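You operate a simulated robot arm through the tools that you are given. There is no shell and no other tool. Be economical: measure what you need, move in short steps, check, and stop when the job is done.

You run a simulated two-armed robot. Do the job below in one go: nothing can be reset, and whatever is moved stays where it is left.

Task
Take the white cloth from the deck of the grey dolly and lay it out flat on the top of the test desk.
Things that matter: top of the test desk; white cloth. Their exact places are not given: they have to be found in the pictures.

The check looks at the end state, three seconds after you hand in, the way a careful person would. Anything else that was tipped, shoved, dropped, spilled or broken makes it a failure. Flat cloth is picked up by pressing the open fingertips on it (5 to 10 N) and closing them slowly along it; thin cloth reads only 2 to 8 mm in the jaws.

Robot
Two 7-joint arms with two-finger parallel grippers on one trunk, on a base that drives. Base frame: it is fixed to the floor where the robot stands at the start and does not move with it; the origin is under the middle of the robot, x ahead of it, y to its left, z up; the surface under the hand at the start is at about z = 0.5. Units: m, degrees, N and s.
The left shoulder is at the start at [0.061, 0.146, 0.926], the right one opposite. With the tool pointing down near the work surface each hand reaches from about 0.1 to 0.68 m from the robot's upright axis, wherever it stands, measured 20 degrees to its own side. Places, roughly: top of the test desk [0.1, 0.8, 0.8]. Payload 1.57 kg a hand.
The tool frame of a hand sits at the grasp point between the pads (the TCP): z along the fingers, y along the line on which they close. The tips reach 0.03 m beyond it. Largest opening 0.11 m; finger width 0.024, thickness 0.012; the body of the gripper, 0.048 by 0.112 m, starts 0.078 m behind the TCP.
Orientation is that of the tool frame in the base frame, as a unit quaternion [w, x, y, z]. With the fingers straight down and closing along the base's y, the tool's x points along the base's -x, its y along +y and its z along -z.

Tools
- The arms move only by the tool play_rows. It takes "left_targets", "right_targets" or both (then of equal length, played together; a hand with none holds still); each is a list of rows, each a list of 7 numbers: the shift along the tool's x, y, z in units of 200 mm (1.0 is 200 mm), then the turn, a rotation vector about the tool's x, y, z in units of 120 degrees (1.0 is 120 degrees), then the closure, from 0 (fully open) to 1 (shut). In form: [[dx, dy, dz, rx, ry, rz, hand], ...]. A call has 1 to 8 rows; each row is the pose to reach, as a shift and turn from the pose commanded when the call began, along the tool's axes at that moment. A call with a number of a shift or a turn outside -1 to 1 is refused whole. Each row takes 0.2 s and may step no farther than 0.05 m and 8.6 degrees from the row before; otherwise, or with a gripper value out of range, the whole call is refused. A pose out of reach is approached as far as the arm can. The call stops where the force on the tool passes 40 N (or 10 N more than at its start, if that is more) or the arm is blocked; 0.2 s more then pass. The fingers move at their own pace (about 0.045 m/s each) and stop on an object; they squeeze with about 23 N. The grip force told is the motor's: it shows also when the fingers shut on nothing. Time passes only in rows, and 0.2 s behind the last, so rows that repeat a pose let the fingers close. It gives the time, the measured TCP pose, the force on the tool (base axes), the opening and the grip force at its end, in the units of the frame above (readings bear some noise), with the torque about the TCP (base axes, N m) and any sound that the robot's microphone picked up, and new pictures: "pictures" is both (left out), scene, wrist or none (wrist: the cameras of the hands that moved).
- Cameras (640 x 400 px; columns grow to the right, rows downward): "scene" is now at [-0.0199, 0.0605, 1.5133]; the picture's right is [0.99, -0.15, -0.00], its down [-0.14, -0.92, -0.36] and it looks along [0.05, 0.36, -0.93] (base axes); focal length 214 px, centre (320, 200). "left" rides on the left gripper at [0.07, -0.016, -0.141] in its tool frame; the picture's right is [0.23, 0.97, 0.00], its down [-0.86, 0.20, -0.48] and it looks along [-0.47, 0.11, 0.88] (tool axes); focal length 222 px, centre (320, 200). "right" rides on the right gripper at [0.07, 0.016, -0.141] in its tool frame; the picture's right is [-0.23, 0.97, 0.00], its down [-0.85, -0.20, -0.48] and it looks along [-0.47, -0.11, 0.88] (tool axes); focal length 222 px, centre (320, 200).
- move_column(by): slides the trunk up (or, below 0, down) by that many m; the arms and the scene camera ride with it, the base frame stays. It gives what a move gives, with no picture.
- drive_base(legs): drives the robot by 1 to 6 legs, each [ahead, left, turn to the left] in m, m and degrees, along the robot's own axes; the way and the turn of a leg run together, so that a leg with both is an arc; at most 1.5 m and 180 degrees a leg. The arms and the cameras ride along, it lands a little off, and it stops where it bumps. It gives what a move gives, and a new picture of the scene camera.
- head_to(pan, tilt): turns the head with the scene camera to pan (to the left, within 86 degrees either way) and tilt (down, from -29 to 69), counted from straight ahead of the robot. It gives what a move gives, and a new picture of the scene camera.
- measure_at(camera, pixels): for up to 12 pixels [column, row] of the newest picture of that camera ("zoom" is the newest enlarged one), the place [x, y, z] in the base frame of the surface seen there, good to about 0.002 m. No time passes.
- zoom(camera, box): a new picture of the part [left, top, right, bottom] of that camera's present view, enlarged. No time passes.
- job_done(): hands the job in; it is judged then, once.

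Go step by step. Measure first, check grasps and placings, and put right what went wrong. The budget is 80 turns and 260 pictures, counting those below and the enlarged ones. Unless the task says otherwise, let go and move clear before handing in, and close with one line.

The tools are called after "Request:" by a JSON object that holds its "op" and its "data". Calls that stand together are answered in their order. play_rows: Moves the arms, as the interface text tells. Its arguments: {"type":"object","properties":{"left_targets":{"type":"array","items":{"type":"array","items":{"type":"number"}}},"right_targets":{"type":"array","items":{"type":"array","items":{"type":"number"}}},"pictures":{"type":"string","enum":["both","scene","wrist","none"]}},"required":[]} The other tools are called the same way: move_column (by) slides the trunk up or down; drive_base (legs) drives the base; head_to (pan, tilt) turns the head that bears the scene camera; measure_at (camera, pixels) gives the place of the surface under pixels of a picture; zoom (camera, box) takes an enlarged picture of a part of a camera's view; job_done () hands the job in.

At the start:

```text
time_s: 0.0
left_tool_pos: [0.2864, 0.364, 1.0777]
left_orientation: [0.0, -0.001, 1.0, 0.0]
left_contact_force: [0.3, 0.0, 0.2]
left_moment: [0.01, 0.01, 0.0]
left_width: 0.1098
left_finger_force: 0.1
right_tool_pos: [0.4555, 0.0772, 1.0462]
right_orientation: [-0.001, 0.001, 1.0, 0.001]
right_contact_force: [-0.3, -0.4, -0.4]
right_moment: [-0.03, 0.0, -0.02]
right_width: 0.1101
right_finger_force: 0.1
trunk travel left (down, up): [-0.525, 0.065]
robot x, y, heading: [-0.0018, 0.0007, 0.0]
head pan, tilt: [81.5, 68.8]
```

scene: 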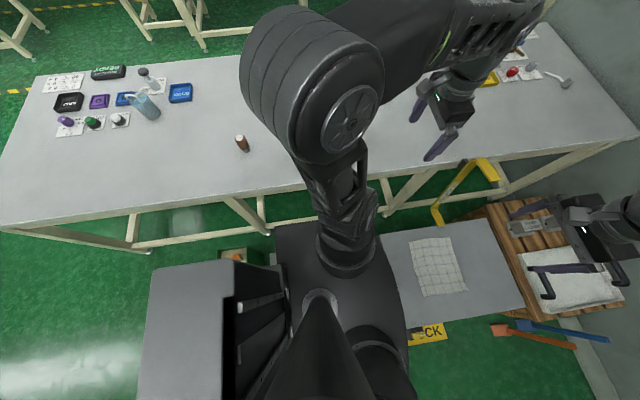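
right: 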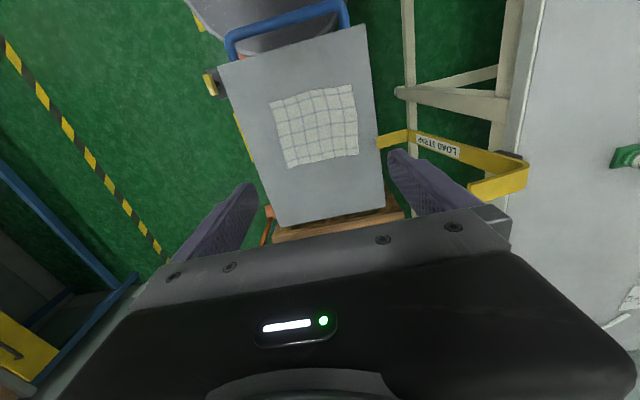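
left: 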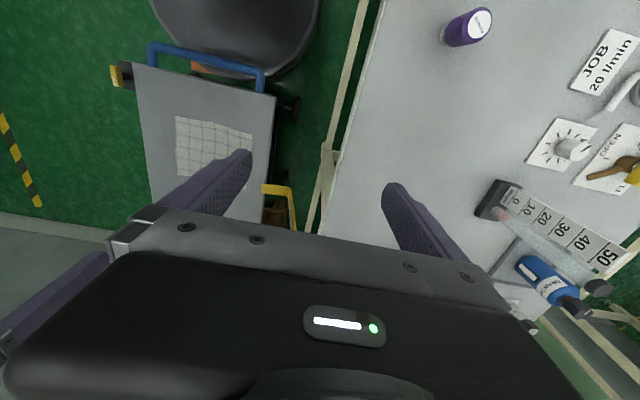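

The cloth (white checked) lies on the grey dolly deck around scene (437,267); the desk fills the upper part of the picture. I measure the cloth, deck and desk.

Request:
{"op": "measure_at", "data": {"camera": "scene", "pixels": [[410, 241], [449, 237], [467, 290], [425, 296], [437, 267], [400, 232], [490, 220], [523, 303], [20, 225], [300, 190], [240, 175], [200, 130]]}}

Request:
{"op": "measure_at", "data": {"camera": "right", "pixels": [[270, 103], [353, 86], [358, 154], [287, 167], [320, 125], [218, 68], [362, 25], [384, 207], [276, 226], [460, 180], [330, 30], [520, 100]]}}

Request:
{"op": "zoom", "data": {"camera": "scene", "box": [0, 40, 320, 240]}}

Request:
{"op": "zoom", "data": {"camera": "right", "box": [200, 0, 440, 250]}}

```text
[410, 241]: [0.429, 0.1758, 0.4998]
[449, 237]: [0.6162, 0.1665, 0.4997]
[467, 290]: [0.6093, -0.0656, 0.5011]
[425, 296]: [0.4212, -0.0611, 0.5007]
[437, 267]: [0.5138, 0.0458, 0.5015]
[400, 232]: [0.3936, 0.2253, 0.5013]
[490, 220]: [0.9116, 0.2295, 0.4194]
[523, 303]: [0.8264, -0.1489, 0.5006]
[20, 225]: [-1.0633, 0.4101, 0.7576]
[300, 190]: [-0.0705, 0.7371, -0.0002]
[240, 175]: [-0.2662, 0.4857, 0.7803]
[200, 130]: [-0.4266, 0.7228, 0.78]
```

```text
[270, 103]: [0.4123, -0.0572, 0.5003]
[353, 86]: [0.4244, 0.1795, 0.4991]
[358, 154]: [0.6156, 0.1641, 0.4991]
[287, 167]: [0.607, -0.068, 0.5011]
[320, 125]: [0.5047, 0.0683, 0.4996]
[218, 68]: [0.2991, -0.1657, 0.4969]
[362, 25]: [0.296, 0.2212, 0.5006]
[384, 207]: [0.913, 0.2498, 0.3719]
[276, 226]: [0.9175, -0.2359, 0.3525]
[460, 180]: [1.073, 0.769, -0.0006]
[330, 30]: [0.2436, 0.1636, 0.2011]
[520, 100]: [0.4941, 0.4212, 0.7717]
```

```text
2.00 times, centred on (160, 140) of scene
```

zoom: 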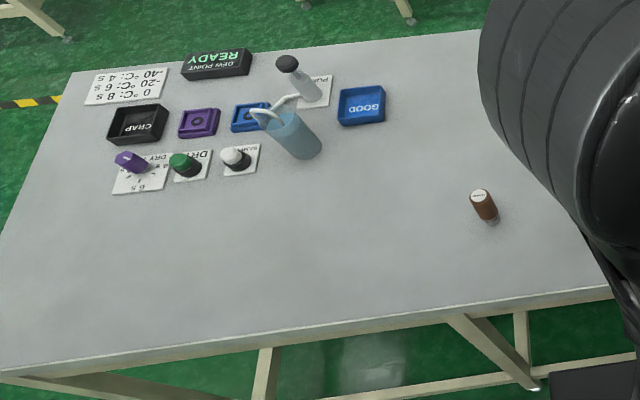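

```text
1.60 times, centred on (320, 125) of right
```

zoom: 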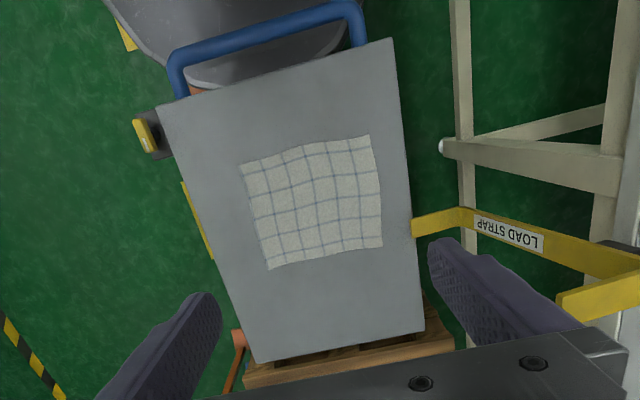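

Cloth spans x 0.42–0.61, y −0.065–0.17 at z 0.50; desk top z≈0.78, front edge y≈0.41. I check the dolly handle, the robot's surroundings, and the desk area.

Request:
{"op": "measure_at", "data": {"camera": "right", "pixels": [[229, 40], [285, 20], [340, 10], [347, 25], [210, 85], [400, 138], [440, 150], [516, 175], [404, 60], [213, 75]]}}

Request:
{"op": "measure_at", "data": {"camera": "left", "pixels": [[468, 25], [495, 200], [375, 50], [340, 150], [320, 220], [380, 140], [277, 190], [580, 150], [550, 130], [430, 120], [152, 55], [262, 80]]}}

Request:
{"op": "head_to", "data": {"pan": 0, "tilt": 60}}

```text
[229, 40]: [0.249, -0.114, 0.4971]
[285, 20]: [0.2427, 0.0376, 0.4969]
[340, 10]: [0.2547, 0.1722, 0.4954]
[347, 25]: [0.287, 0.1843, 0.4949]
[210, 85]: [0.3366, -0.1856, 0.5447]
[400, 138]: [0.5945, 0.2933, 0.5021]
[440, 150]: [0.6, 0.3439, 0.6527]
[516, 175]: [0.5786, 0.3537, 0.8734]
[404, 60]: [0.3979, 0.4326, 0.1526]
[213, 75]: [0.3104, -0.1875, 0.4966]
```

```text
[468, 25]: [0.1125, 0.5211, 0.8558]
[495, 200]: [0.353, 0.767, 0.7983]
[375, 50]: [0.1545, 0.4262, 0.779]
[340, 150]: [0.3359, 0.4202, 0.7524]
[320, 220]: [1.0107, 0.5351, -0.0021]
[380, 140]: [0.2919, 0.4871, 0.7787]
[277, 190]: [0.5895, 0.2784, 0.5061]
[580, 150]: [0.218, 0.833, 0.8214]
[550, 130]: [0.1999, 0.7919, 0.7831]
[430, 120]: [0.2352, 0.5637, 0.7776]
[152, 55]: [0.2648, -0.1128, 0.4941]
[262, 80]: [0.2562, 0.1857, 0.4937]
```

```text
time_s: 1.6
left_tool_pos: [0.2867, 0.3619, 1.0781]
left_orientation: [0.0, 0.001, 1.0, 0.0]
left_contact_force: [0.3, -1.0, -0.2]
left_moment: [0.0, 0.02, 0.0]
left_width: 0.1102
left_finger_force: 0.0
right_tool_pos: [0.4564, 0.0755, 1.0453]
right_orientation: [-0.001, 0.0, 1.0, 0.001]
right_contact_force: [0.0, -0.2, 0.2]
right_moment: [0.01, 0.0, 0.01]
right_width: 0.1101
right_finger_force: 0.0
trunk travel left (down, up): [-0.525, 0.065]
robot x, y, heading: [0.0002, 0.0032, 0.2]
head pan, tilt: [0.0, 60.0]
```

scene: 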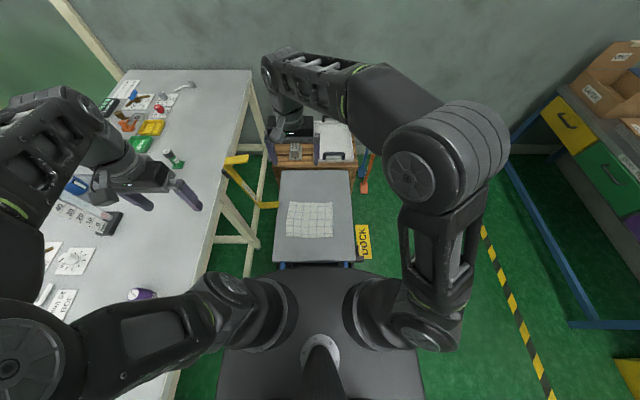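

The strap (yellow) rises at x≈0.6, y≈0.28–0.35, to be avoided. I look left at the desk's free space and what stands beside the robot.

Request:
{"op": "head_to", "data": {"pan": 86, "tilt": 50}}

```text
time_s: 3.1
left_tool_pos: [0.2857, 0.3606, 1.0788]
left_orientation: [0.0, 0.0, 1.0, 0.001]
left_contact_force: [0.4, 0.0, 0.4]
left_moment: [-0.01, 0.03, 0.01]
left_width: 0.11
left_finger_force: 0.0
right_tool_pos: [0.4567, 0.076, 1.0464]
right_orientation: [-0.001, 0.0, 1.0, 0.001]
right_contact_force: [-0.1, -0.7, -0.3]
right_moment: [-0.05, 0.02, 0.0]
right_width: 0.11
right_finger_force: 0.0
trunk travel left (down, up): [-0.525, 0.065]
robot x, y, heading: [0.0018, -0.0018, -0.1]
head pan, tilt: [85.9, 50.0]
```

scene: 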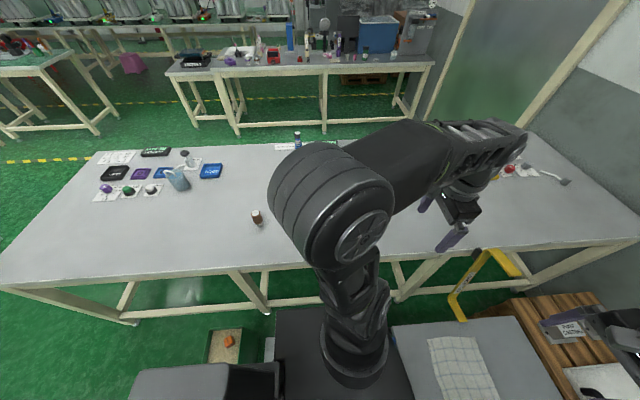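

Request:
{"op": "measure_at", "data": {"camera": "scene", "pixels": [[228, 345], [268, 345], [180, 385], [270, 385], [280, 330], [300, 315], [257, 218], [210, 172], [152, 190], [100, 240], [20, 285], [178, 180]]}}

Request:
{"op": "measure_at", "data": {"camera": "left", "pixels": [[490, 185], [510, 215], [470, 45], [545, 280], [530, 160], [575, 80], [600, 275]]}}

Request:
{"op": "zoom", "data": {"camera": "scene", "box": [100, 240, 400, 400]}}

Request:
{"op": "head_to", "data": {"pan": 86, "tilt": 69}}

```text
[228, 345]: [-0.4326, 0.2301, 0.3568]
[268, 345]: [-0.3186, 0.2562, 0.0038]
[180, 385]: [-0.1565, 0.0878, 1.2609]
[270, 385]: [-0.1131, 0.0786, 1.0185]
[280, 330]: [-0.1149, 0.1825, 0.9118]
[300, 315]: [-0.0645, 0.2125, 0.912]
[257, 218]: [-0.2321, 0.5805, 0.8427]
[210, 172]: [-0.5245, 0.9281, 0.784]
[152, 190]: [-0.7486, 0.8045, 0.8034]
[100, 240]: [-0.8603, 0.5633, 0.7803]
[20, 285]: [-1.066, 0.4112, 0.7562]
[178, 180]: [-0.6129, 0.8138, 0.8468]
```

```text
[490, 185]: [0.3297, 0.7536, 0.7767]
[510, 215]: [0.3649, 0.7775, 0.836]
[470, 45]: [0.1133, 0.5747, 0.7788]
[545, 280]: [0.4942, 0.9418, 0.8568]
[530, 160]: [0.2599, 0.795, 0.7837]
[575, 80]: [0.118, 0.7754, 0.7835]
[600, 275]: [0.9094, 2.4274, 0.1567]
```

```text
2.13 times, centred on (250, 320) of scene
```

zoom: 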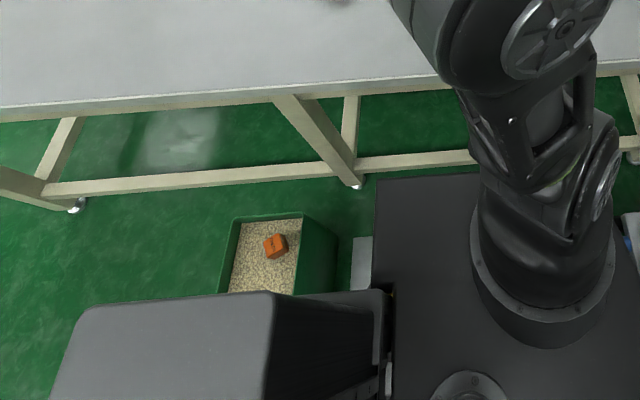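

```text
time_s: 4.0
left_tool_pos: [0.2856, 0.3623, 1.0777]
left_orientation: [0.0, -0.001, 1.0, 0.0]
left_contact_force: [0.2, -0.1, -0.8]
left_moment: [-0.04, 0.0, 0.01]
left_width: 0.1101
left_finger_force: 0.0
right_tool_pos: [0.4561, 0.0746, 1.0462]
right_orientation: [0.0, 0.0, 1.0, 0.0]
right_contact_force: [-0.3, 0.6, -0.1]
right_moment: [0.01, 0.02, -0.03]
right_width: 0.1101
right_finger_force: 0.1
trunk travel left (down, up): [-0.525, 0.065]
robot x, y, heading: [-0.0009, 0.0047, -0.1]
head pan, tilt: [85.9, 68.8]
```

scene: 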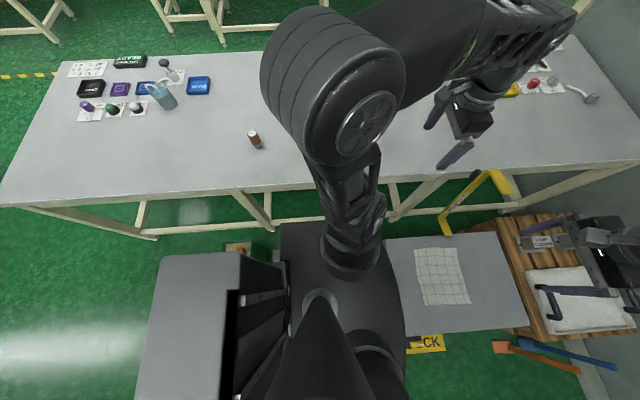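

Only the bin of granules near (−0.43, 0.23) and the dolly handle sit close to the base. I measure the robot's base outline to see whether it can turn here.

Request:
{"op": "measure_at", "data": {"camera": "left", "pixels": [[170, 20], [190, 35], [215, 60], [240, 62], [275, 70], [290, 65], [305, 45], [316, 20], [319, 3], [250, 20], [200, 66], [290, 105]]}}

Request:
{"op": "measure_at", "data": {"camera": "scene", "pixels": [[240, 247], [228, 250], [250, 243], [275, 255], [279, 262], [270, 240], [215, 230], [280, 300]]}}

Request:
{"op": "zoom", "data": {"camera": "left", "box": [100, 0, 340, 150]}}

```text
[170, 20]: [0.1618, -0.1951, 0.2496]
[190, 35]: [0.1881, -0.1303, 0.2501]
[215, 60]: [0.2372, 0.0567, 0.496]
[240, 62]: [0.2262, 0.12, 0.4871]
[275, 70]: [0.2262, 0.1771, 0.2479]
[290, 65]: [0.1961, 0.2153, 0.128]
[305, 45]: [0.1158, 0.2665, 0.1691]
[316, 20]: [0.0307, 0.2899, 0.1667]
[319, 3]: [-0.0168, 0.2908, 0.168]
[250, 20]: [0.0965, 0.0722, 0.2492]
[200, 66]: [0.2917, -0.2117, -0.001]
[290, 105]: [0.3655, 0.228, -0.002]
```

```text
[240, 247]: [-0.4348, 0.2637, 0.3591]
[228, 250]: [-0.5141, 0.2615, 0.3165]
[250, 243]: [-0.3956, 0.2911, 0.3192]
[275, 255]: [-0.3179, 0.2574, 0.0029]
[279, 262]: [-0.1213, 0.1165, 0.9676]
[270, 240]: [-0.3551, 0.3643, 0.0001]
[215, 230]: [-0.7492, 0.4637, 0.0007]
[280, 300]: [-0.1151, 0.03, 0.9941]
```

```text
2.67 times, centred on (220, 75) of left
```

zoom: 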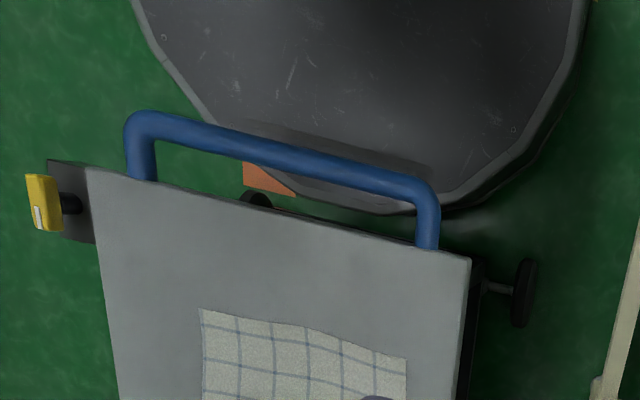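

The base is round (radius ≈0.29), so it can turn in place; the desk gap x −0.21…0.085, y 0.43…0.65 between the brown and purple bottles will fit the cloth. First I bring both hands over the cloth while yawing them so that they close along x.

Request:
{"op": "play_rows", "data": {"left_targets": [[-0.06, -0.09, 0.06, 0, 0, 0.07, 0], [-0.12, -0.18, 0.12, 0, 0, 0.14, 0], [-0.18, -0.27, 0.18, 0, 0, 0.21, 0.2], [-0.24, -0.36, 0.24, 0, 0, 0.28, 0.4], [-0.3, -0.45, 0.3, 0, 0, 0.35, 0.64], [-0.36, -0.54, 0.36, 0, 0, 0.42, 0.64], [-0.42, -0.6, 0.42, 0, 0, 0.49, 0.64], [-0.48, -0.65, 0.48, 0, 0, 0.56, 0.64]], "right_targets": [[0, -0.09, 0.06, 0, 0, -0.07, 0], [0, -0.18, 0.12, 0, 0, -0.14, 0], [0, -0.27, 0.18, 0, 0, -0.21, 0.2], [0, -0.36, 0.24, 0, 0, -0.28, 0.4], [0, -0.43, 0.3, 0, 0, -0.35, 0.64], [0, -0.5, 0.36, 0, 0, -0.42, 0.64], [0, -0.55, 0.42, 0, 0, -0.49, 0.64], [0, -0.58, 0.48, 0, 0, -0.56, 0.64]]}}

```text
time_s: 5.8
left_tool_pos: [0.3807, 0.2317, 0.9812]
left_orientation: [-0.002, 0.555, 0.832, 0.001]
left_contact_force: [-0.3, -0.6, -0.5]
left_moment: [0.02, 0.01, -0.03]
left_width: 0.0397
left_finger_force: 0.0
right_tool_pos: [0.4566, -0.0393, 0.9518]
right_orientation: [0.0, -0.555, 0.832, 0.002]
right_contact_force: [-0.2, 0.2, 0.4]
right_moment: [-0.02, -0.02, -0.01]
right_width: 0.0394
right_finger_force: 0.0
trunk travel left (down, up): [-0.525, 0.065]
robot x, y, heading: [-0.0023, -0.0029, -0.1]
head pan, tilt: [85.9, 68.8]
```

scene: 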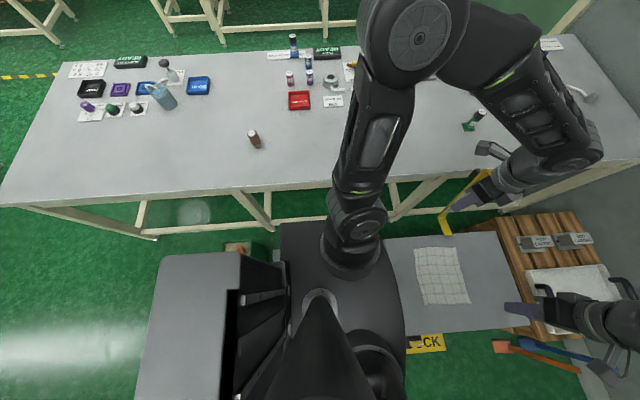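
right: 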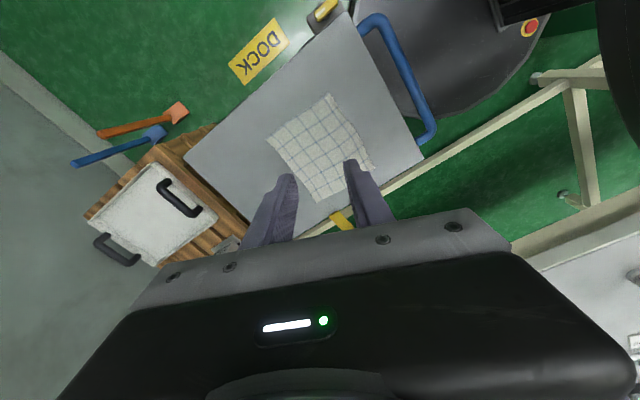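
left: 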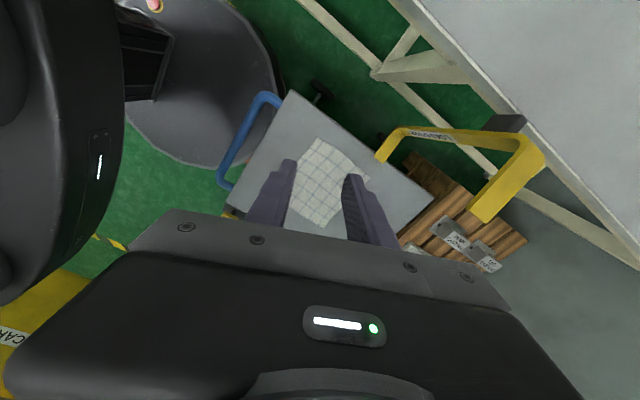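

Both hands turned well and the arms are clear. I finish the yaw and descend to about z 0.78.

Request:
{"op": "play_rows", "data": {"left_targets": [[-0.07, 0.02, 0.12, 0, 0, 0.06, 0.64], [-0.14, 0.04, 0.25, 0, 0, 0.12, 0.64], [-0.21, 0.06, 0.38, 0, 0, 0.19, 0.64], [-0.28, 0.08, 0.5, 0, 0, 0.19, 0.64], [-0.35, 0.1, 0.62, 0, 0, 0.19, 0.64], [-0.42, 0.12, 0.75, 0, 0, 0.19, 0.64], [-0.49, 0.14, 0.88, 0, 0, 0.19, 0.64], [-0.537, 0.154, 1.0, 0, 0, 0.19, 0.64]], "right_targets": [[0, 0, 0.1, 0, 0, -0.06, 0.64], [0, 0, 0.2, 0, 0, -0.12, 0.64], [0, 0, 0.3, 0, 0, -0.19, 0.64], [0, 0, 0.4, 0, 0, -0.19, 0.64], [0, 0, 0.5, 0, 0, -0.19, 0.64], [0, 0, 0.6, 0, 0, -0.19, 0.64], [0, 0, 0.7, 0, 0, -0.19, 0.64], [0, 0, 0.86, 0, 0, -0.19, 0.64]]}}

```text
time_s: 7.6
left_tool_pos: [0.4546, 0.1459, 0.782]
left_orientation: [0.0, 0.707, 0.707, -0.001]
left_contact_force: [0.7, 0.5, -0.1]
left_moment: [0.02, 0.02, -0.04]
left_width: 0.0396
left_finger_force: 0.1
right_tool_pos: [0.4581, -0.039, 0.7787]
right_orientation: [0.0, -0.707, 0.707, 0.001]
right_contact_force: [-0.9, 0.1, -0.3]
right_moment: [0.02, 0.01, 0.03]
right_width: 0.0396
right_finger_force: 0.2
trunk travel left (down, up): [-0.525, 0.065]
robot x, y, heading: [0.001, -0.0023, 0.0]
head pan, tilt: [85.9, 68.8]
```

scene: 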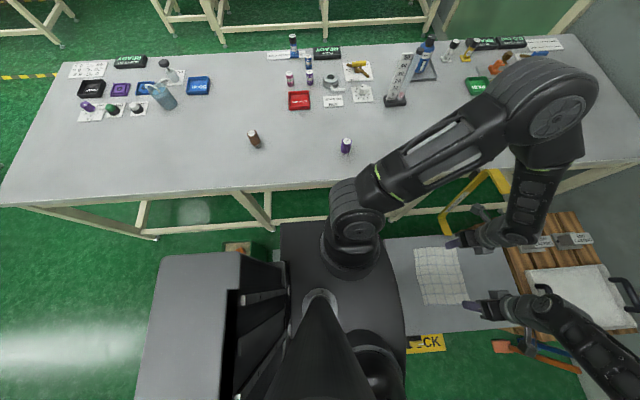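
right: 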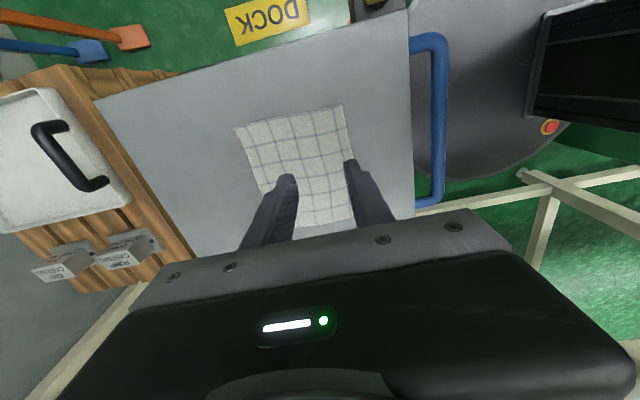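
left: 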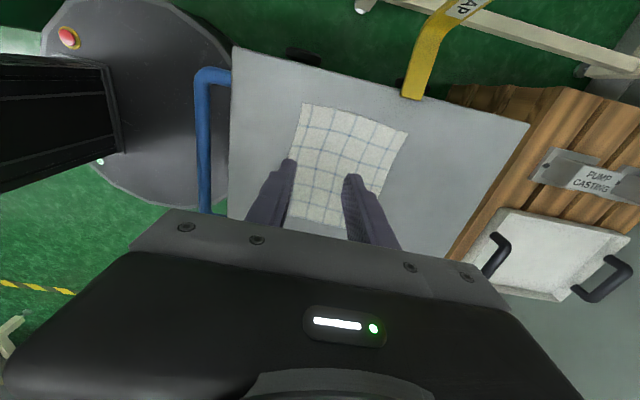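

Hands are above the cloth's near edge; the desk gap between brown (254,138) and purple (346,145) bottles is now visible and empty. I measure the bottles, the edge and the elbow.

Request:
{"op": "measure_at", "data": {"camera": "scene", "pixels": [[254, 130], [257, 148], [346, 139], [345, 152], [300, 100], [300, 183], [415, 248], [420, 302], [560, 110], [362, 180]]}}

Request:
{"op": "measure_at", "data": {"camera": "right", "pixels": [[343, 106], [346, 140], [353, 218], [234, 128], [349, 170]]}}

Request:
{"op": "measure_at", "data": {"camera": "left", "pixels": [[305, 105], [297, 150], [289, 215], [407, 132]]}}

```text
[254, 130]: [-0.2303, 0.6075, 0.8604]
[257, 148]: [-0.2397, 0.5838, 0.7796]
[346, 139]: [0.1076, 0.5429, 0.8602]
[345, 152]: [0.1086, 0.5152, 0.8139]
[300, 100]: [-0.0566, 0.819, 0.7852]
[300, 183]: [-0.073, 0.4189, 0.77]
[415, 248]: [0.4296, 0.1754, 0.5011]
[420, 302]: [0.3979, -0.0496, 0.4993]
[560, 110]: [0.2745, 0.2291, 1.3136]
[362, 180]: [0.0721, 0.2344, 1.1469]
```

```text
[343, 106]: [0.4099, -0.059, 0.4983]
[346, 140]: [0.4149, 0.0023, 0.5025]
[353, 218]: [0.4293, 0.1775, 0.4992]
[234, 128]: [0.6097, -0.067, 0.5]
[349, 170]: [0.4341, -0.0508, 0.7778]
```

```text
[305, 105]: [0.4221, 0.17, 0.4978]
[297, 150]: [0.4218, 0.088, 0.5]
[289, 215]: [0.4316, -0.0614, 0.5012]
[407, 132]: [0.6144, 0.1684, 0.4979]
```

Clear. I descend near the cloth (tips ~5 cm above).

Request:
{"op": "play_rows", "data": {"left_targets": [[0, 0, 0.14, 0, 0, 0, 0.64], [0, 0, 0.28, 0, 0, 0, 0.64], [0, 0, 0.42, 0, 0, 0, 0.64], [0, 0, 0.56, 0, 0, 0, 0.64], [0, 0, 0.7, 0, 0, 0, 0.64], [0, 0, 0.84, 0, 0, 0, 0.64], [0, 0, 1.0, 0, 0, 0, 0.64]], "right_targets": [[0, 0.05, 0.14, 0, 0, 0, 0.64], [0, 0.05, 0.28, 0, 0, 0, 0.64], [0, 0.05, 0.42, 0, 0, 0, 0.64], [0, 0.05, 0.56, 0, 0, 0, 0.64], [0, 0.05, 0.7, 0, 0, 0, 0.64], [0, 0.05, 0.84, 0, 0, 0, 0.64], [0, 0.05, 1.0, 0, 0, 0, 0.64]]}}

```text
time_s: 9.2
left_tool_pos: [0.4519, 0.147, 0.5817]
left_orientation: [0.0, 0.707, 0.708, 0.001]
left_contact_force: [-0.8, -0.1, -0.3]
left_moment: [-0.02, 0.04, -0.04]
left_width: 0.0396
left_finger_force: 0.1
right_tool_pos: [0.4456, -0.04, 0.5783]
right_orientation: [0.001, -0.707, 0.707, 0.0]
right_contact_force: [0.6, -0.8, -0.3]
right_moment: [0.0, 0.05, 0.02]
right_width: 0.0397
right_finger_force: 0.0
trunk travel left (down, up): [-0.525, 0.065]
robot x, y, heading: [0.0028, -0.0016, 0.1]
head pan, tilt: [85.9, 68.8]
```

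scene: 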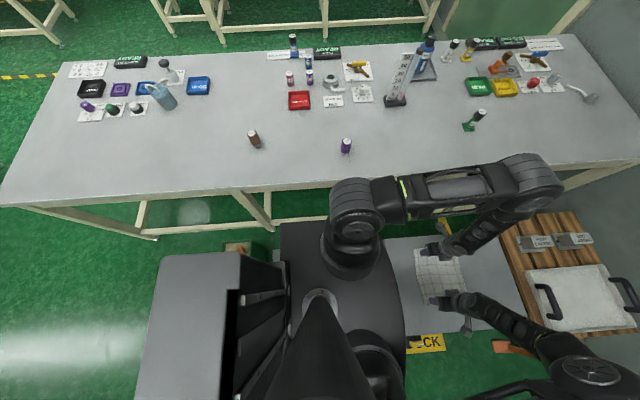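
right: 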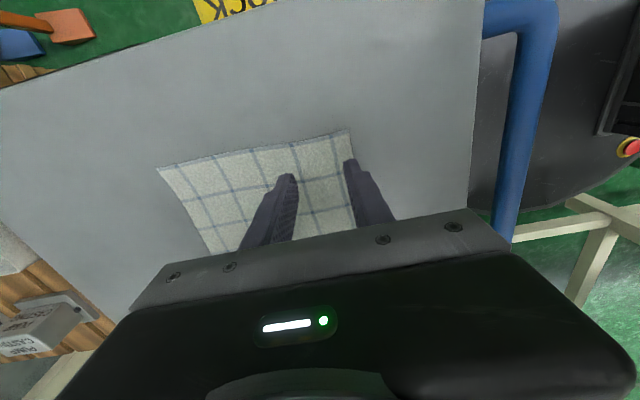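
left: 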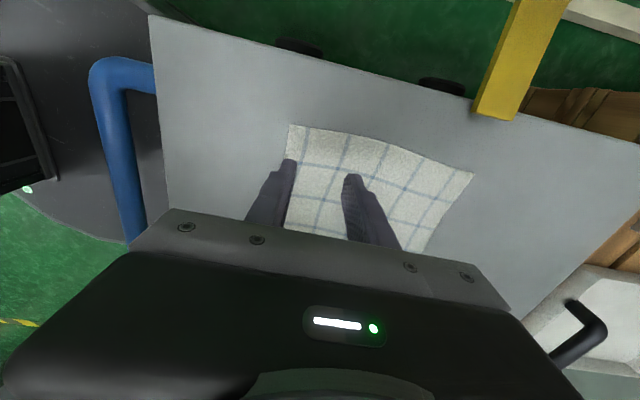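

Fingers straddle just inside the near edge. I come down to first contact.

Request:
{"op": "play_rows", "data": {"left_targets": [[0, 0.02, 0.1, 0, 0, 0, 0.64], [0, 0.02, 0.2, 0, 0, 0, 0.64], [0, 0.02, 0.235, 0, 0, 0, 0.64], [0, 0.02, 0.25, 0, 0, 0, 0.64], [0, 0.02, 0.258, 0, 0, 0, 0.64]], "right_targets": [[0, 0, 0.1, 0, 0, 0, 0.64], [0, 0, 0.18, 0, 0, 0, 0.64], [0, 0, 0.22, 0, 0, 0, 0.64], [0, 0, 0.235, 0, 0, 0, 0.64], [0, 0, 0.243, 0, 0, 0, 0.64]], "pictures": "wrist"}}

```text
time_s: 10.4
left_tool_pos: [0.4549, 0.1449, 0.5318]
left_orientation: [0.001, 0.707, 0.707, 0.001]
left_contact_force: [0.1, 1.0, 1.4]
left_moment: [-0.02, 0.03, -0.02]
left_width: 0.0398
left_finger_force: 0.0
right_tool_pos: [0.4459, -0.0393, 0.5306]
right_orientation: [0.0, -0.707, 0.707, -0.002]
right_contact_force: [-2.5, -2.8, 22.8]
right_moment: [-0.15, 0.3, 0.03]
right_width: 0.0398
right_finger_force: 0.1
trunk travel left (down, up): [-0.525, 0.065]
robot x, y, heading: [-0.0018, 0.0003, -0.1]
head pan, tilt: [85.9, 68.8]
```

right: 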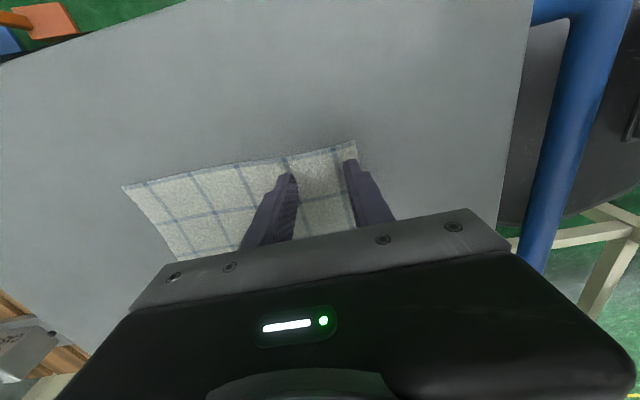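
left: 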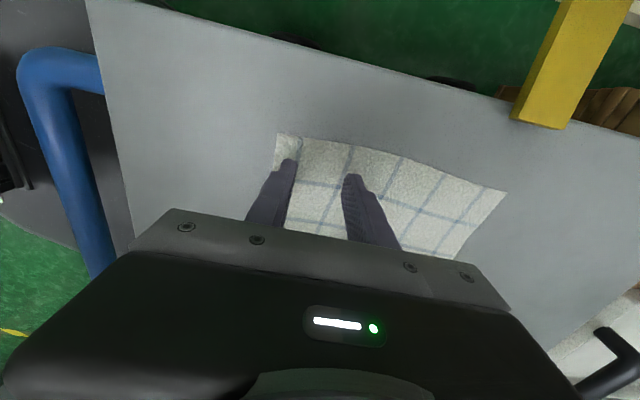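

Right presses 23 N, left 1.4 N; I even them towards 5–10 N.

Request:
{"op": "play_rows", "data": {"left_targets": [[0, 0, 0.003, 0, 0, 0, 0.64], [0, 0, 0.003, 0, 0, 0, 0.64]], "right_targets": [[0, 0, -0.006, 0, 0, 0, 0.64], [0, 0, -0.006, 0, 0, 0, 0.64]], "pictures": "none"}}

```text
time_s: 11.0
left_tool_pos: [0.4561, 0.1449, 0.5311]
left_orientation: [-0.001, 0.707, 0.707, 0.001]
left_contact_force: [-2.7, 1.4, 28.1]
left_moment: [0.04, 0.74, -0.07]
left_width: 0.0394
left_finger_force: 0.2
right_tool_pos: [0.4444, -0.0412, 0.5319]
right_orientation: [0.0, 0.708, -0.706, 0.0]
right_contact_force: [0.5, -0.4, 3.3]
right_moment: [-0.03, 0.01, -0.03]
right_width: 0.0395
right_finger_force: 0.1
trunk travel left (down, up): [-0.525, 0.065]
robot x, y, heading: [0.0003, 0.0014, -0.1]
head pan, tilt: [85.9, 68.8]
```

Request:
{"op": "play_rows", "data": {"left_targets": [[0, 0, -0.0022, 0, 0, 0, 0.64], [0, 0, -0.0022, 0, 0, 0, 0.64]], "right_targets": [[0, 0, 0.0015, 0, 0, 0, 0.64], [0, 0, 0.0015, 0, 0, 0, 0.64]], "pictures": "none"}}

```text
time_s: 11.6
left_tool_pos: [0.4552, 0.1448, 0.5303]
left_orientation: [0.0, 0.707, 0.707, 0.001]
left_contact_force: [-0.9, 0.0, 28.2]
left_moment: [0.05, 0.66, -0.04]
left_width: 0.0396
left_finger_force: 0.0
right_tool_pos: [0.4441, -0.0397, 0.5318]
right_orientation: [0.001, -0.706, 0.708, -0.001]
right_contact_force: [0.3, -1.1, 9.5]
right_moment: [-0.07, 0.06, 0.03]
right_width: 0.0395
right_finger_force: 0.0
trunk travel left (down, up): [-0.525, 0.065]
robot x, y, heading: [-0.0006, -0.0007, -0.1]
head pan, tilt: [85.9, 68.8]
```

Request:
{"op": "play_rows", "data": {"left_targets": [[0, 0, -0.004, 0, 0, 0, 0.64], [0, 0, -0.004, 0, 0, 0, 0.64]], "pictures": "none"}}

```text
time_s: 12.2
left_tool_pos: [0.4541, 0.1459, 0.531]
left_orientation: [0.0, 0.707, 0.708, 0.001]
left_contact_force: [1.7, -0.7, 10.7]
left_moment: [-0.01, 0.16, -0.03]
left_width: 0.0387
left_finger_force: 0.1
right_tool_pos: [0.4439, -0.04, 0.5304]
right_orientation: [0.0, -0.707, 0.707, 0.0]
right_contact_force: [-1.3, -1.2, 19.9]
right_moment: [-0.16, 0.16, 0.04]
right_width: 0.0395
right_finger_force: 0.0
trunk travel left (down, up): [-0.525, 0.065]
robot x, y, heading: [-0.0001, 0.0018, 0.1]
head pan, tilt: [85.9, 68.8]
```

Pressures are near enough; I close slowly along the cloth, easing the right hand slightly.

Request:
{"op": "play_rows", "data": {"left_targets": [[0, 0, 0, 0, 0, 0, 0.68], [0, 0, 0, 0, 0, 0, 0.72], [0, 0, 0, 0, 0, 0, 0.76], [0, 0, 0, 0, 0, 0, 0.8], [0, 0, 0, 0, 0, 0, 0.84], [0, 0, 0, 0, 0, 0, 0.88], [0, 0, 0, 0, 0, 0, 0.92], [0, 0, 0, 0, 0, 0, 0.96]], "right_targets": [[0, 0, -0.0022, 0, 0, 0, 0.68], [0, 0, -0.0022, 0, 0, 0, 0.72], [0, 0, -0.0022, 0, 0, 0, 0.76], [0, 0, -0.0022, 0, 0, 0, 0.8], [0, 0, -0.0022, 0, 0, 0, 0.84], [0, 0, -0.0022, 0, 0, 0, 0.88], [0, 0, -0.0022, 0, 0, 0, 0.92], [0, 0, -0.0022, 0, 0, 0, 0.96]], "pictures": "wrist"}}

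```text
time_s: 14.0
left_tool_pos: [0.4558, 0.1447, 0.5319]
left_orientation: [-0.001, 0.707, 0.707, 0.001]
left_contact_force: [-1.6, -0.1, 10.4]
left_moment: [0.01, 0.09, 0.02]
left_width: 0.0049
left_finger_force: 2.1
right_tool_pos: [0.4461, -0.0393, 0.5318]
right_orientation: [0.001, -0.707, 0.708, 0.001]
right_contact_force: [1.6, 0.9, 10.0]
right_moment: [-0.06, -0.01, -0.04]
right_width: 0.0052
right_finger_force: 0.7
trunk travel left (down, up): [-0.525, 0.065]
robot x, y, heading: [-0.0015, -0.0003, 0.1]
head pan, tilt: [85.9, 68.8]
```

right: 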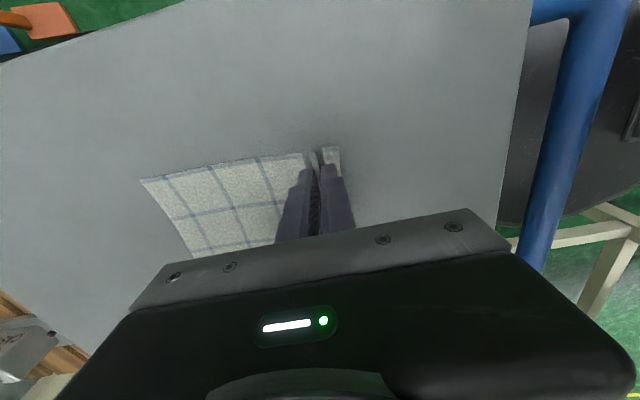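
left: 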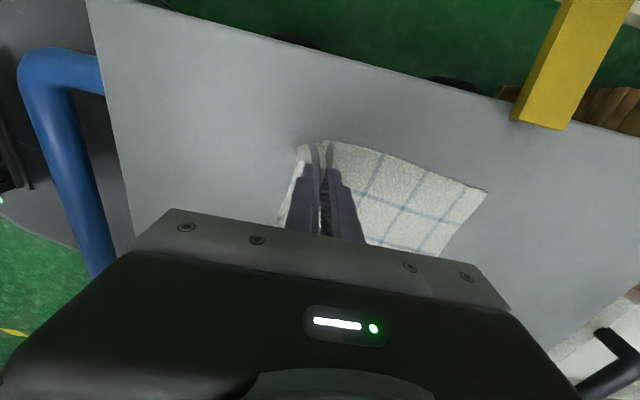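

Both hands gathered a fold (about 5 mm in the jaws). I close fully, then lift slowly together.

Request:
{"op": "play_rows", "data": {"left_targets": [[0, 0, 0, 0, 0, 0, 1], [0, 0, 0, 0, 0, 0, 1], [0, 0, 0, 0, 0, 0, 1], [0, 0, -0.05, 0, 0, 0, 1], [0, 0, -0.1, 0, 0, 0, 1], [0, 0, -0.2, 0, 0, 0, 1], [0, 0, -0.3, 0, 0, 0, 1], [0, 0, -0.4, 0, 0, 0, 1]], "right_targets": [[0, 0, 0, 0, 0, 0, 1], [0, 0, 0, 0, 0, 0, 1], [0, 0, 0, 0, 0, 0, 1], [0, 0, -0.05, 0, 0, 0, 1], [0, 0, -0.1, 0, 0, 0, 1], [0, 0, -0.2, 0, 0, 0, 1], [0, 0, -0.3, 0, 0, 0, 1], [0, 0, -0.4, 0, 0, 0, 1]]}}

```text
time_s: 15.8
left_tool_pos: [0.4561, 0.1462, 0.6105]
left_orientation: [-0.001, 0.707, 0.707, 0.001]
left_contact_force: [-0.2, -0.4, -0.3]
left_moment: [-0.02, -0.03, 0.02]
left_width: 0.0018
left_finger_force: 22.9
right_tool_pos: [0.4441, -0.0397, 0.6103]
right_orientation: [0.0, 0.708, -0.707, -0.001]
right_contact_force: [0.3, 0.9, 0.1]
right_moment: [0.02, 0.05, -0.01]
right_width: 0.0022
right_finger_force: 23.5
trunk travel left (down, up): [-0.525, 0.065]
robot x, y, heading: [0.0021, 0.0029, 0.2]
head pan, tilt: [85.9, 68.8]
```

scene: 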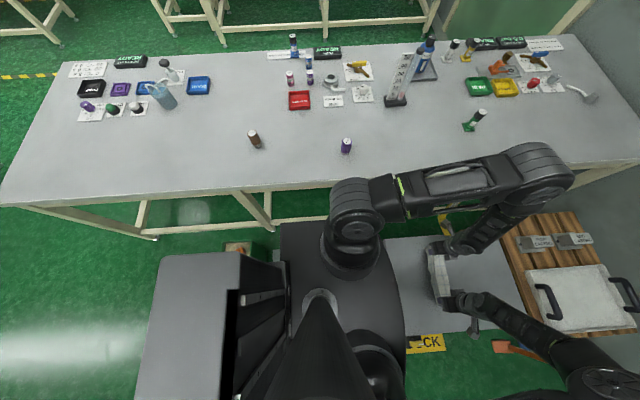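
right: 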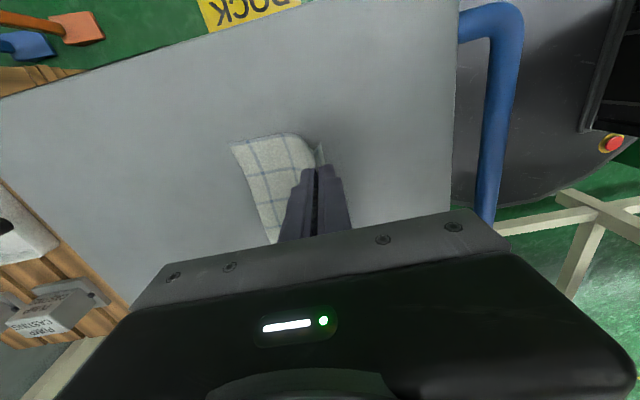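
left: 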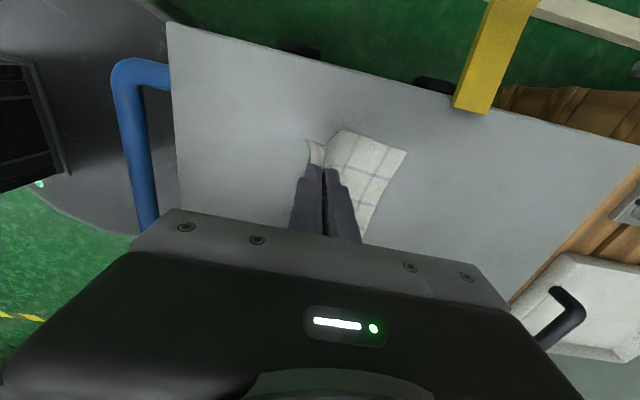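

The cloth hangs cleanly between both hands. I lift further.

Request:
{"op": "play_rows", "data": {"left_targets": [[0, 0, -0.2, 0, 0, 0, 1], [0, 0, -0.4, 0, 0, 0, 1], [0, 0, -0.6, 0, 0, 0, 1], [0, 0, -0.8, 0, 0, 0, 1], [0, 0, -1.0, 0, 0, 0, 1]], "right_targets": [[0, 0, -0.2, 0, 0, 0, 1], [0, 0, -0.4, 0, 0, 0, 1], [0, 0, -0.6, 0, 0, 0, 1], [0, 0, -0.8, 0, 0, 0, 1], [0, 0, -1.0, 0, 0, 0, 1]], "pictures": "none"}}

Request:
{"op": "play_rows", "data": {"left_targets": [[0, 0, -0.2, 0, 0, 0, 1], [0, 0, -0.4, 0, 0, 0, 1], [0, 0, -0.6, 0, 0, 0, 1], [0, 0, -0.8, 0, 0, 0, 1], [0, 0, -1.0, 0, 0, 0, 1]], "right_targets": [[0, 0, -0.2, 0, 0, 0, 1], [0, 0, -0.4, 0, 0, 0, 1], [0, 0, -0.6, 0, 0, 0, 1], [0, 0, -0.8, 0, 0, 0, 1], [0, 0, -1.0, 0, 0, 0, 1]], "pictures": "none"}}

Request:
{"op": "play_rows", "data": {"left_targets": [[0, 0, -0.2, 0, 0, 0, 1], [0, 0, -0.4, 0, 0, 0, 1], [0, 0, -0.6, 0, 0, 0, 1]], "right_targets": [[0, 0, -0.2, 0, 0, 0, 1], [0, 0, -0.4, 0, 0, 0, 1], [0, 0, -0.6, 0, 0, 0, 1]], "pictures": "both"}}

```text
time_s: 17.0
left_tool_pos: [0.457, 0.1464, 0.8118]
left_orientation: [0.001, 0.707, 0.707, 0.0]
left_contact_force: [-1.3, -1.9, 1.2]
left_moment: [-0.02, -0.01, -0.01]
left_width: 0.0019
left_finger_force: 22.8
right_tool_pos: [0.4458, -0.0407, 0.8125]
right_orientation: [0.0, 0.708, -0.706, 0.0]
right_contact_force: [-0.5, 1.6, -0.4]
right_moment: [0.06, -0.02, 0.03]
right_width: 0.0018
right_finger_force: 23.4
trunk travel left (down, up): [-0.525, 0.065]
robot x, y, heading: [0.0009, -0.0021, -0.1]
head pan, tilt: [85.9, 68.8]
```

```text
time_s: 18.2
left_tool_pos: [0.4555, 0.1442, 1.0117]
left_orientation: [0.0, 0.707, 0.707, 0.001]
left_contact_force: [0.2, -1.1, 0.2]
left_moment: [-0.05, -0.02, -0.02]
left_width: 0.0018
left_finger_force: 23.0
right_tool_pos: [0.4452, -0.0418, 1.013]
right_orientation: [0.0, 0.708, -0.706, -0.001]
right_contact_force: [-0.7, 1.4, 1.1]
right_moment: [0.1, -0.05, -0.02]
right_width: 0.0022
right_finger_force: 23.0
trunk travel left (down, up): [-0.525, 0.065]
robot x, y, heading: [-0.0019, 0.002, -0.2]
head pan, tilt: [85.9, 68.8]
```

```text
time_s: 19.0
left_tool_pos: [0.4576, 0.1466, 1.1026]
left_orientation: [0.0, 0.707, 0.707, 0.001]
left_contact_force: [-0.5, -2.1, -0.2]
left_moment: [-0.05, 0.01, 0.0]
left_width: 0.0019
left_finger_force: 23.4
left hand out of reach, approached as far as the arm can: row 3
right_tool_pos: [0.4452, -0.0424, 1.1035]
right_orientation: [-0.001, 0.708, -0.706, 0.0]
right_contact_force: [0.6, 2.5, -0.6]
right_moment: [0.05, 0.0, -0.01]
right_width: 0.002
right_finger_force: 22.9
right hand out of reach, approached as far as the arm can: row 3
trunk travel left (down, up): [-0.525, 0.065]
robot x, y, heading: [-0.002, 0.001, -0.2]
head pan, tilt: [85.9, 68.8]
```

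scene: 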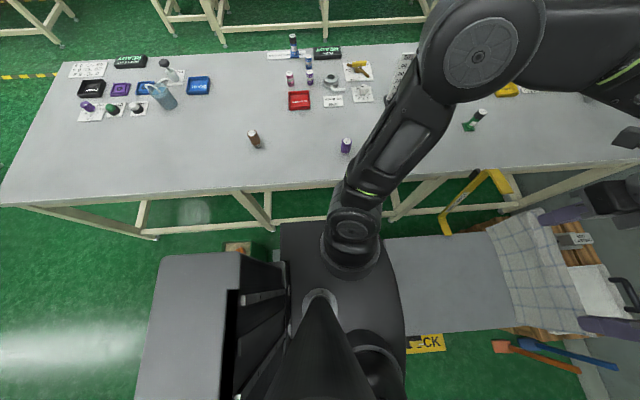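
right: 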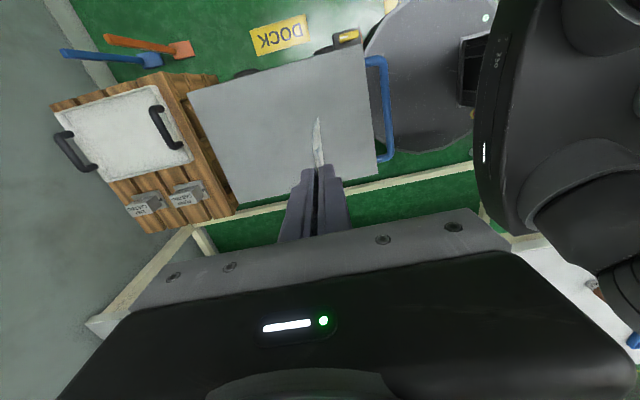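
left: 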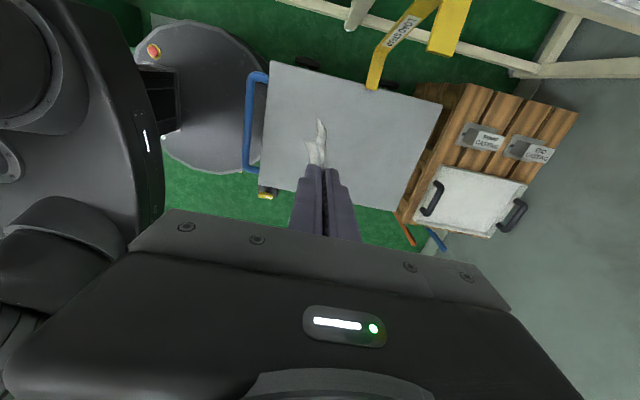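

The cloth hangs spread between the hands. I raise the trunk for clearance, then turn the base left in place with the head forward.

Request:
{"op": "move_column", "data": {"by": 0.06}}

Request:
{"op": "head_to", "data": {"pan": 0, "tilt": 60}}

Request:
{"op": "drive_base", "data": {"legs": [[0, 0, 45], [0, 0, 45]]}}

```text
time_s: 20.0
left_tool_pos: [0.457, 0.1454, 1.1617]
left_orientation: [0.0, 0.707, 0.707, 0.0]
left_contact_force: [0.0, -2.5, -0.2]
left_moment: [-0.09, -0.01, -0.01]
left_width: 0.002
left_finger_force: 22.8
right_tool_pos: [0.4455, -0.042, 1.1626]
right_orientation: [0.0, -0.707, 0.707, 0.001]
right_contact_force: [-0.8, 2.9, 0.3]
right_moment: [0.11, 0.03, -0.02]
right_width: 0.002
right_finger_force: 22.9
trunk travel left (down, up): [-0.585, 0.005]
robot x, y, heading: [0.0018, -0.0022, 0.2]
head pan, tilt: [85.9, 68.8]
```

```text
time_s: 21.6
left_tool_pos: [0.4578, 0.1463, 1.1621]
left_orientation: [-0.001, 0.707, 0.707, -0.001]
left_contact_force: [0.1, -3.1, -1.1]
left_moment: [-0.09, -0.03, -0.05]
left_width: 0.0023
left_finger_force: 23.0
right_tool_pos: [0.4458, -0.0423, 1.1635]
right_orientation: [0.001, -0.707, 0.707, 0.0]
right_contact_force: [0.0, 2.9, 0.2]
right_moment: [0.07, -0.03, 0.0]
right_width: 0.0021
right_finger_force: 22.8
trunk travel left (down, up): [-0.585, 0.005]
robot x, y, heading: [-0.0019, -0.0, -0.1]
head pan, tilt: [0.0, 60.0]
```

scene: 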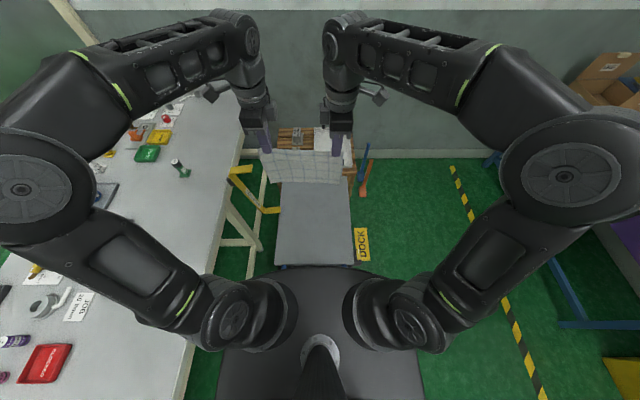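

```text
time_s: 26.1
left_tool_pos: [-0.1529, 0.4547, 1.1627]
left_orientation: [0.0, -0.011, 1.0, 0.0]
left_contact_force: [2.6, 0.4, 0.0]
left_moment: [0.02, -0.07, -0.01]
left_width: 0.002
left_finger_force: 22.8
right_tool_pos: [0.0347, 0.4471, 1.1639]
right_orientation: [0.0, 1.0, 0.01, -0.002]
right_contact_force: [-3.0, -0.3, 0.8]
right_moment: [0.03, 0.02, -0.06]
right_width: 0.0022
right_finger_force: 23.2
trunk travel left (down, up): [-0.585, 0.005]
robot x, y, heading: [-0.0019, 0.0005, 91.3]
head pan, tilt: [0.0, 60.0]
```

scene: 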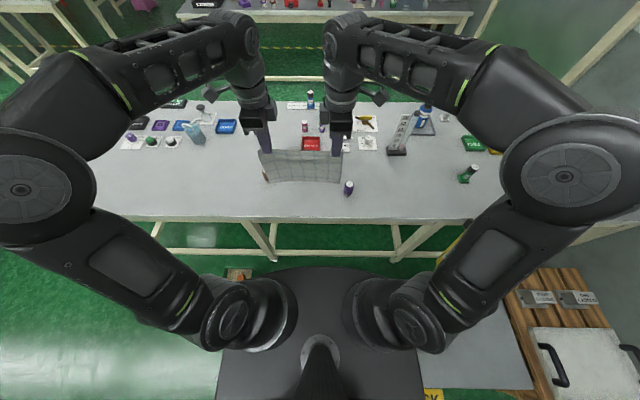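

Turned to 91.3°, cloth still held (2 mm, hands at x −0.153 and 0.035) over the desk gap. I lower the trunk a bit and reach forward.

Request:
{"op": "move_column", "data": {"by": -0.08}}

Request:
{"op": "play_rows", "data": {"left_targets": [[0, 0.12, 0, 0, 0, 0, 1], [0, 0.24, 0, 0, 0, 0, 1], [0, 0.36, 0, 0, 0, 0, 1], [0, 0.48, 0, 0, 0, 0, 1], [0, 0.6, 0, 0, 0, 0, 1], [0, 0.72, 0, 0, 0, 0, 1], [0, 0.84, 0, 0, 0, 0, 1], [0, 0.95, 0, 0, 0, 0, 1]], "right_targets": [[0, -0.12, 0, 0, 0, 0, 1], [0, -0.24, 0, 0, 0, 0, 1], [0, -0.36, 0, 0, 0, 0, 1], [0, -0.49, 0, 0, 0, 0, 1], [0, -0.62, 0, 0, 0, 0, 1], [0, -0.75, 0, 0, 0, 0, 1], [0, -0.87, 0, 0, 0, 0, 1], [0, -0.985, 0, 0, 0, 0, 1]]}}

```text
time_s: 27.3
left_tool_pos: [-0.1537, 0.4524, 1.0834]
left_orientation: [-0.002, -0.011, 1.0, 0.002]
left_contact_force: [2.2, 0.5, 0.1]
left_moment: [-0.03, -0.09, -0.01]
left_width: 0.002
left_finger_force: 23.5
right_tool_pos: [0.0358, 0.4433, 1.0853]
right_orientation: [0.0, 1.0, 0.01, -0.002]
right_contact_force: [-1.6, 0.1, 0.0]
right_moment: [0.04, 0.04, -0.01]
right_width: 0.0019
right_finger_force: 23.0
trunk travel left (down, up): [-0.505, 0.085]
robot x, y, heading: [-0.0042, -0.0016, 91.3]
head pan, tilt: [0.0, 60.0]
```

```text
time_s: 29.1
left_tool_pos: [-0.1552, 0.5116, 1.0842]
left_orientation: [-0.001, -0.01, 1.0, 0.002]
left_contact_force: [4.1, -0.4, 0.1]
left_moment: [-0.01, -0.14, 0.0]
left_width: 0.002
left_finger_force: 23.0
left hand out of reach, approached as far as the arm can: row 3, 4, 5, 6, 7, 8
right_tool_pos: [0.0344, 0.4921, 1.0844]
right_orientation: [-0.002, 1.0, 0.011, -0.002]
right_contact_force: [-5.7, 0.0, 0.3]
right_moment: [0.04, 0.15, -0.02]
right_width: 0.002
right_finger_force: 22.9
right hand out of reach, approached as far as the arm can: row 3, 4, 5, 6, 7, 8
trunk travel left (down, up): [-0.505, 0.085]
robot x, y, heading: [-0.0048, -0.0012, 91.2]
head pan, tilt: [0.0, 60.0]
```

scene: 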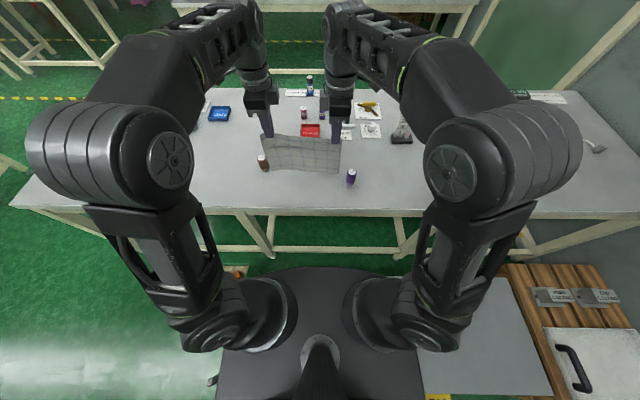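
right: 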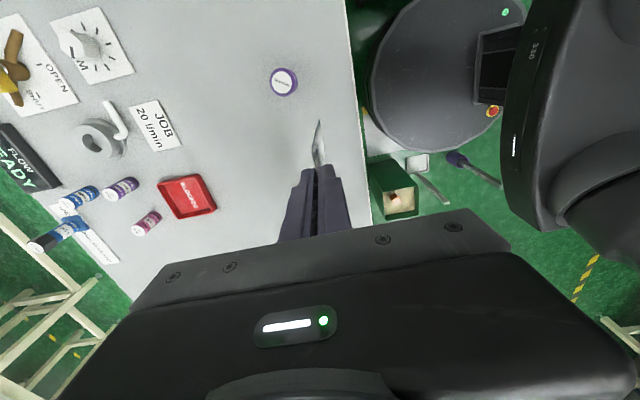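
left: 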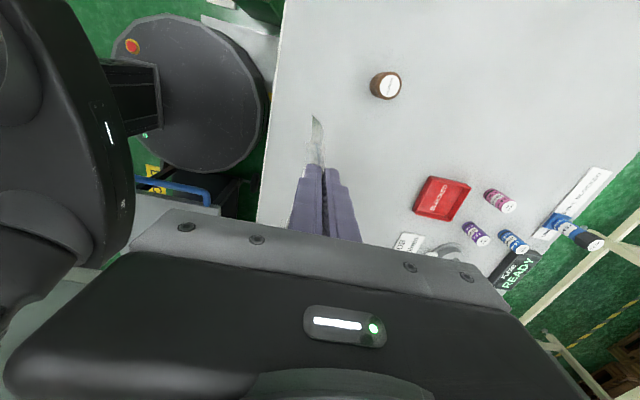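

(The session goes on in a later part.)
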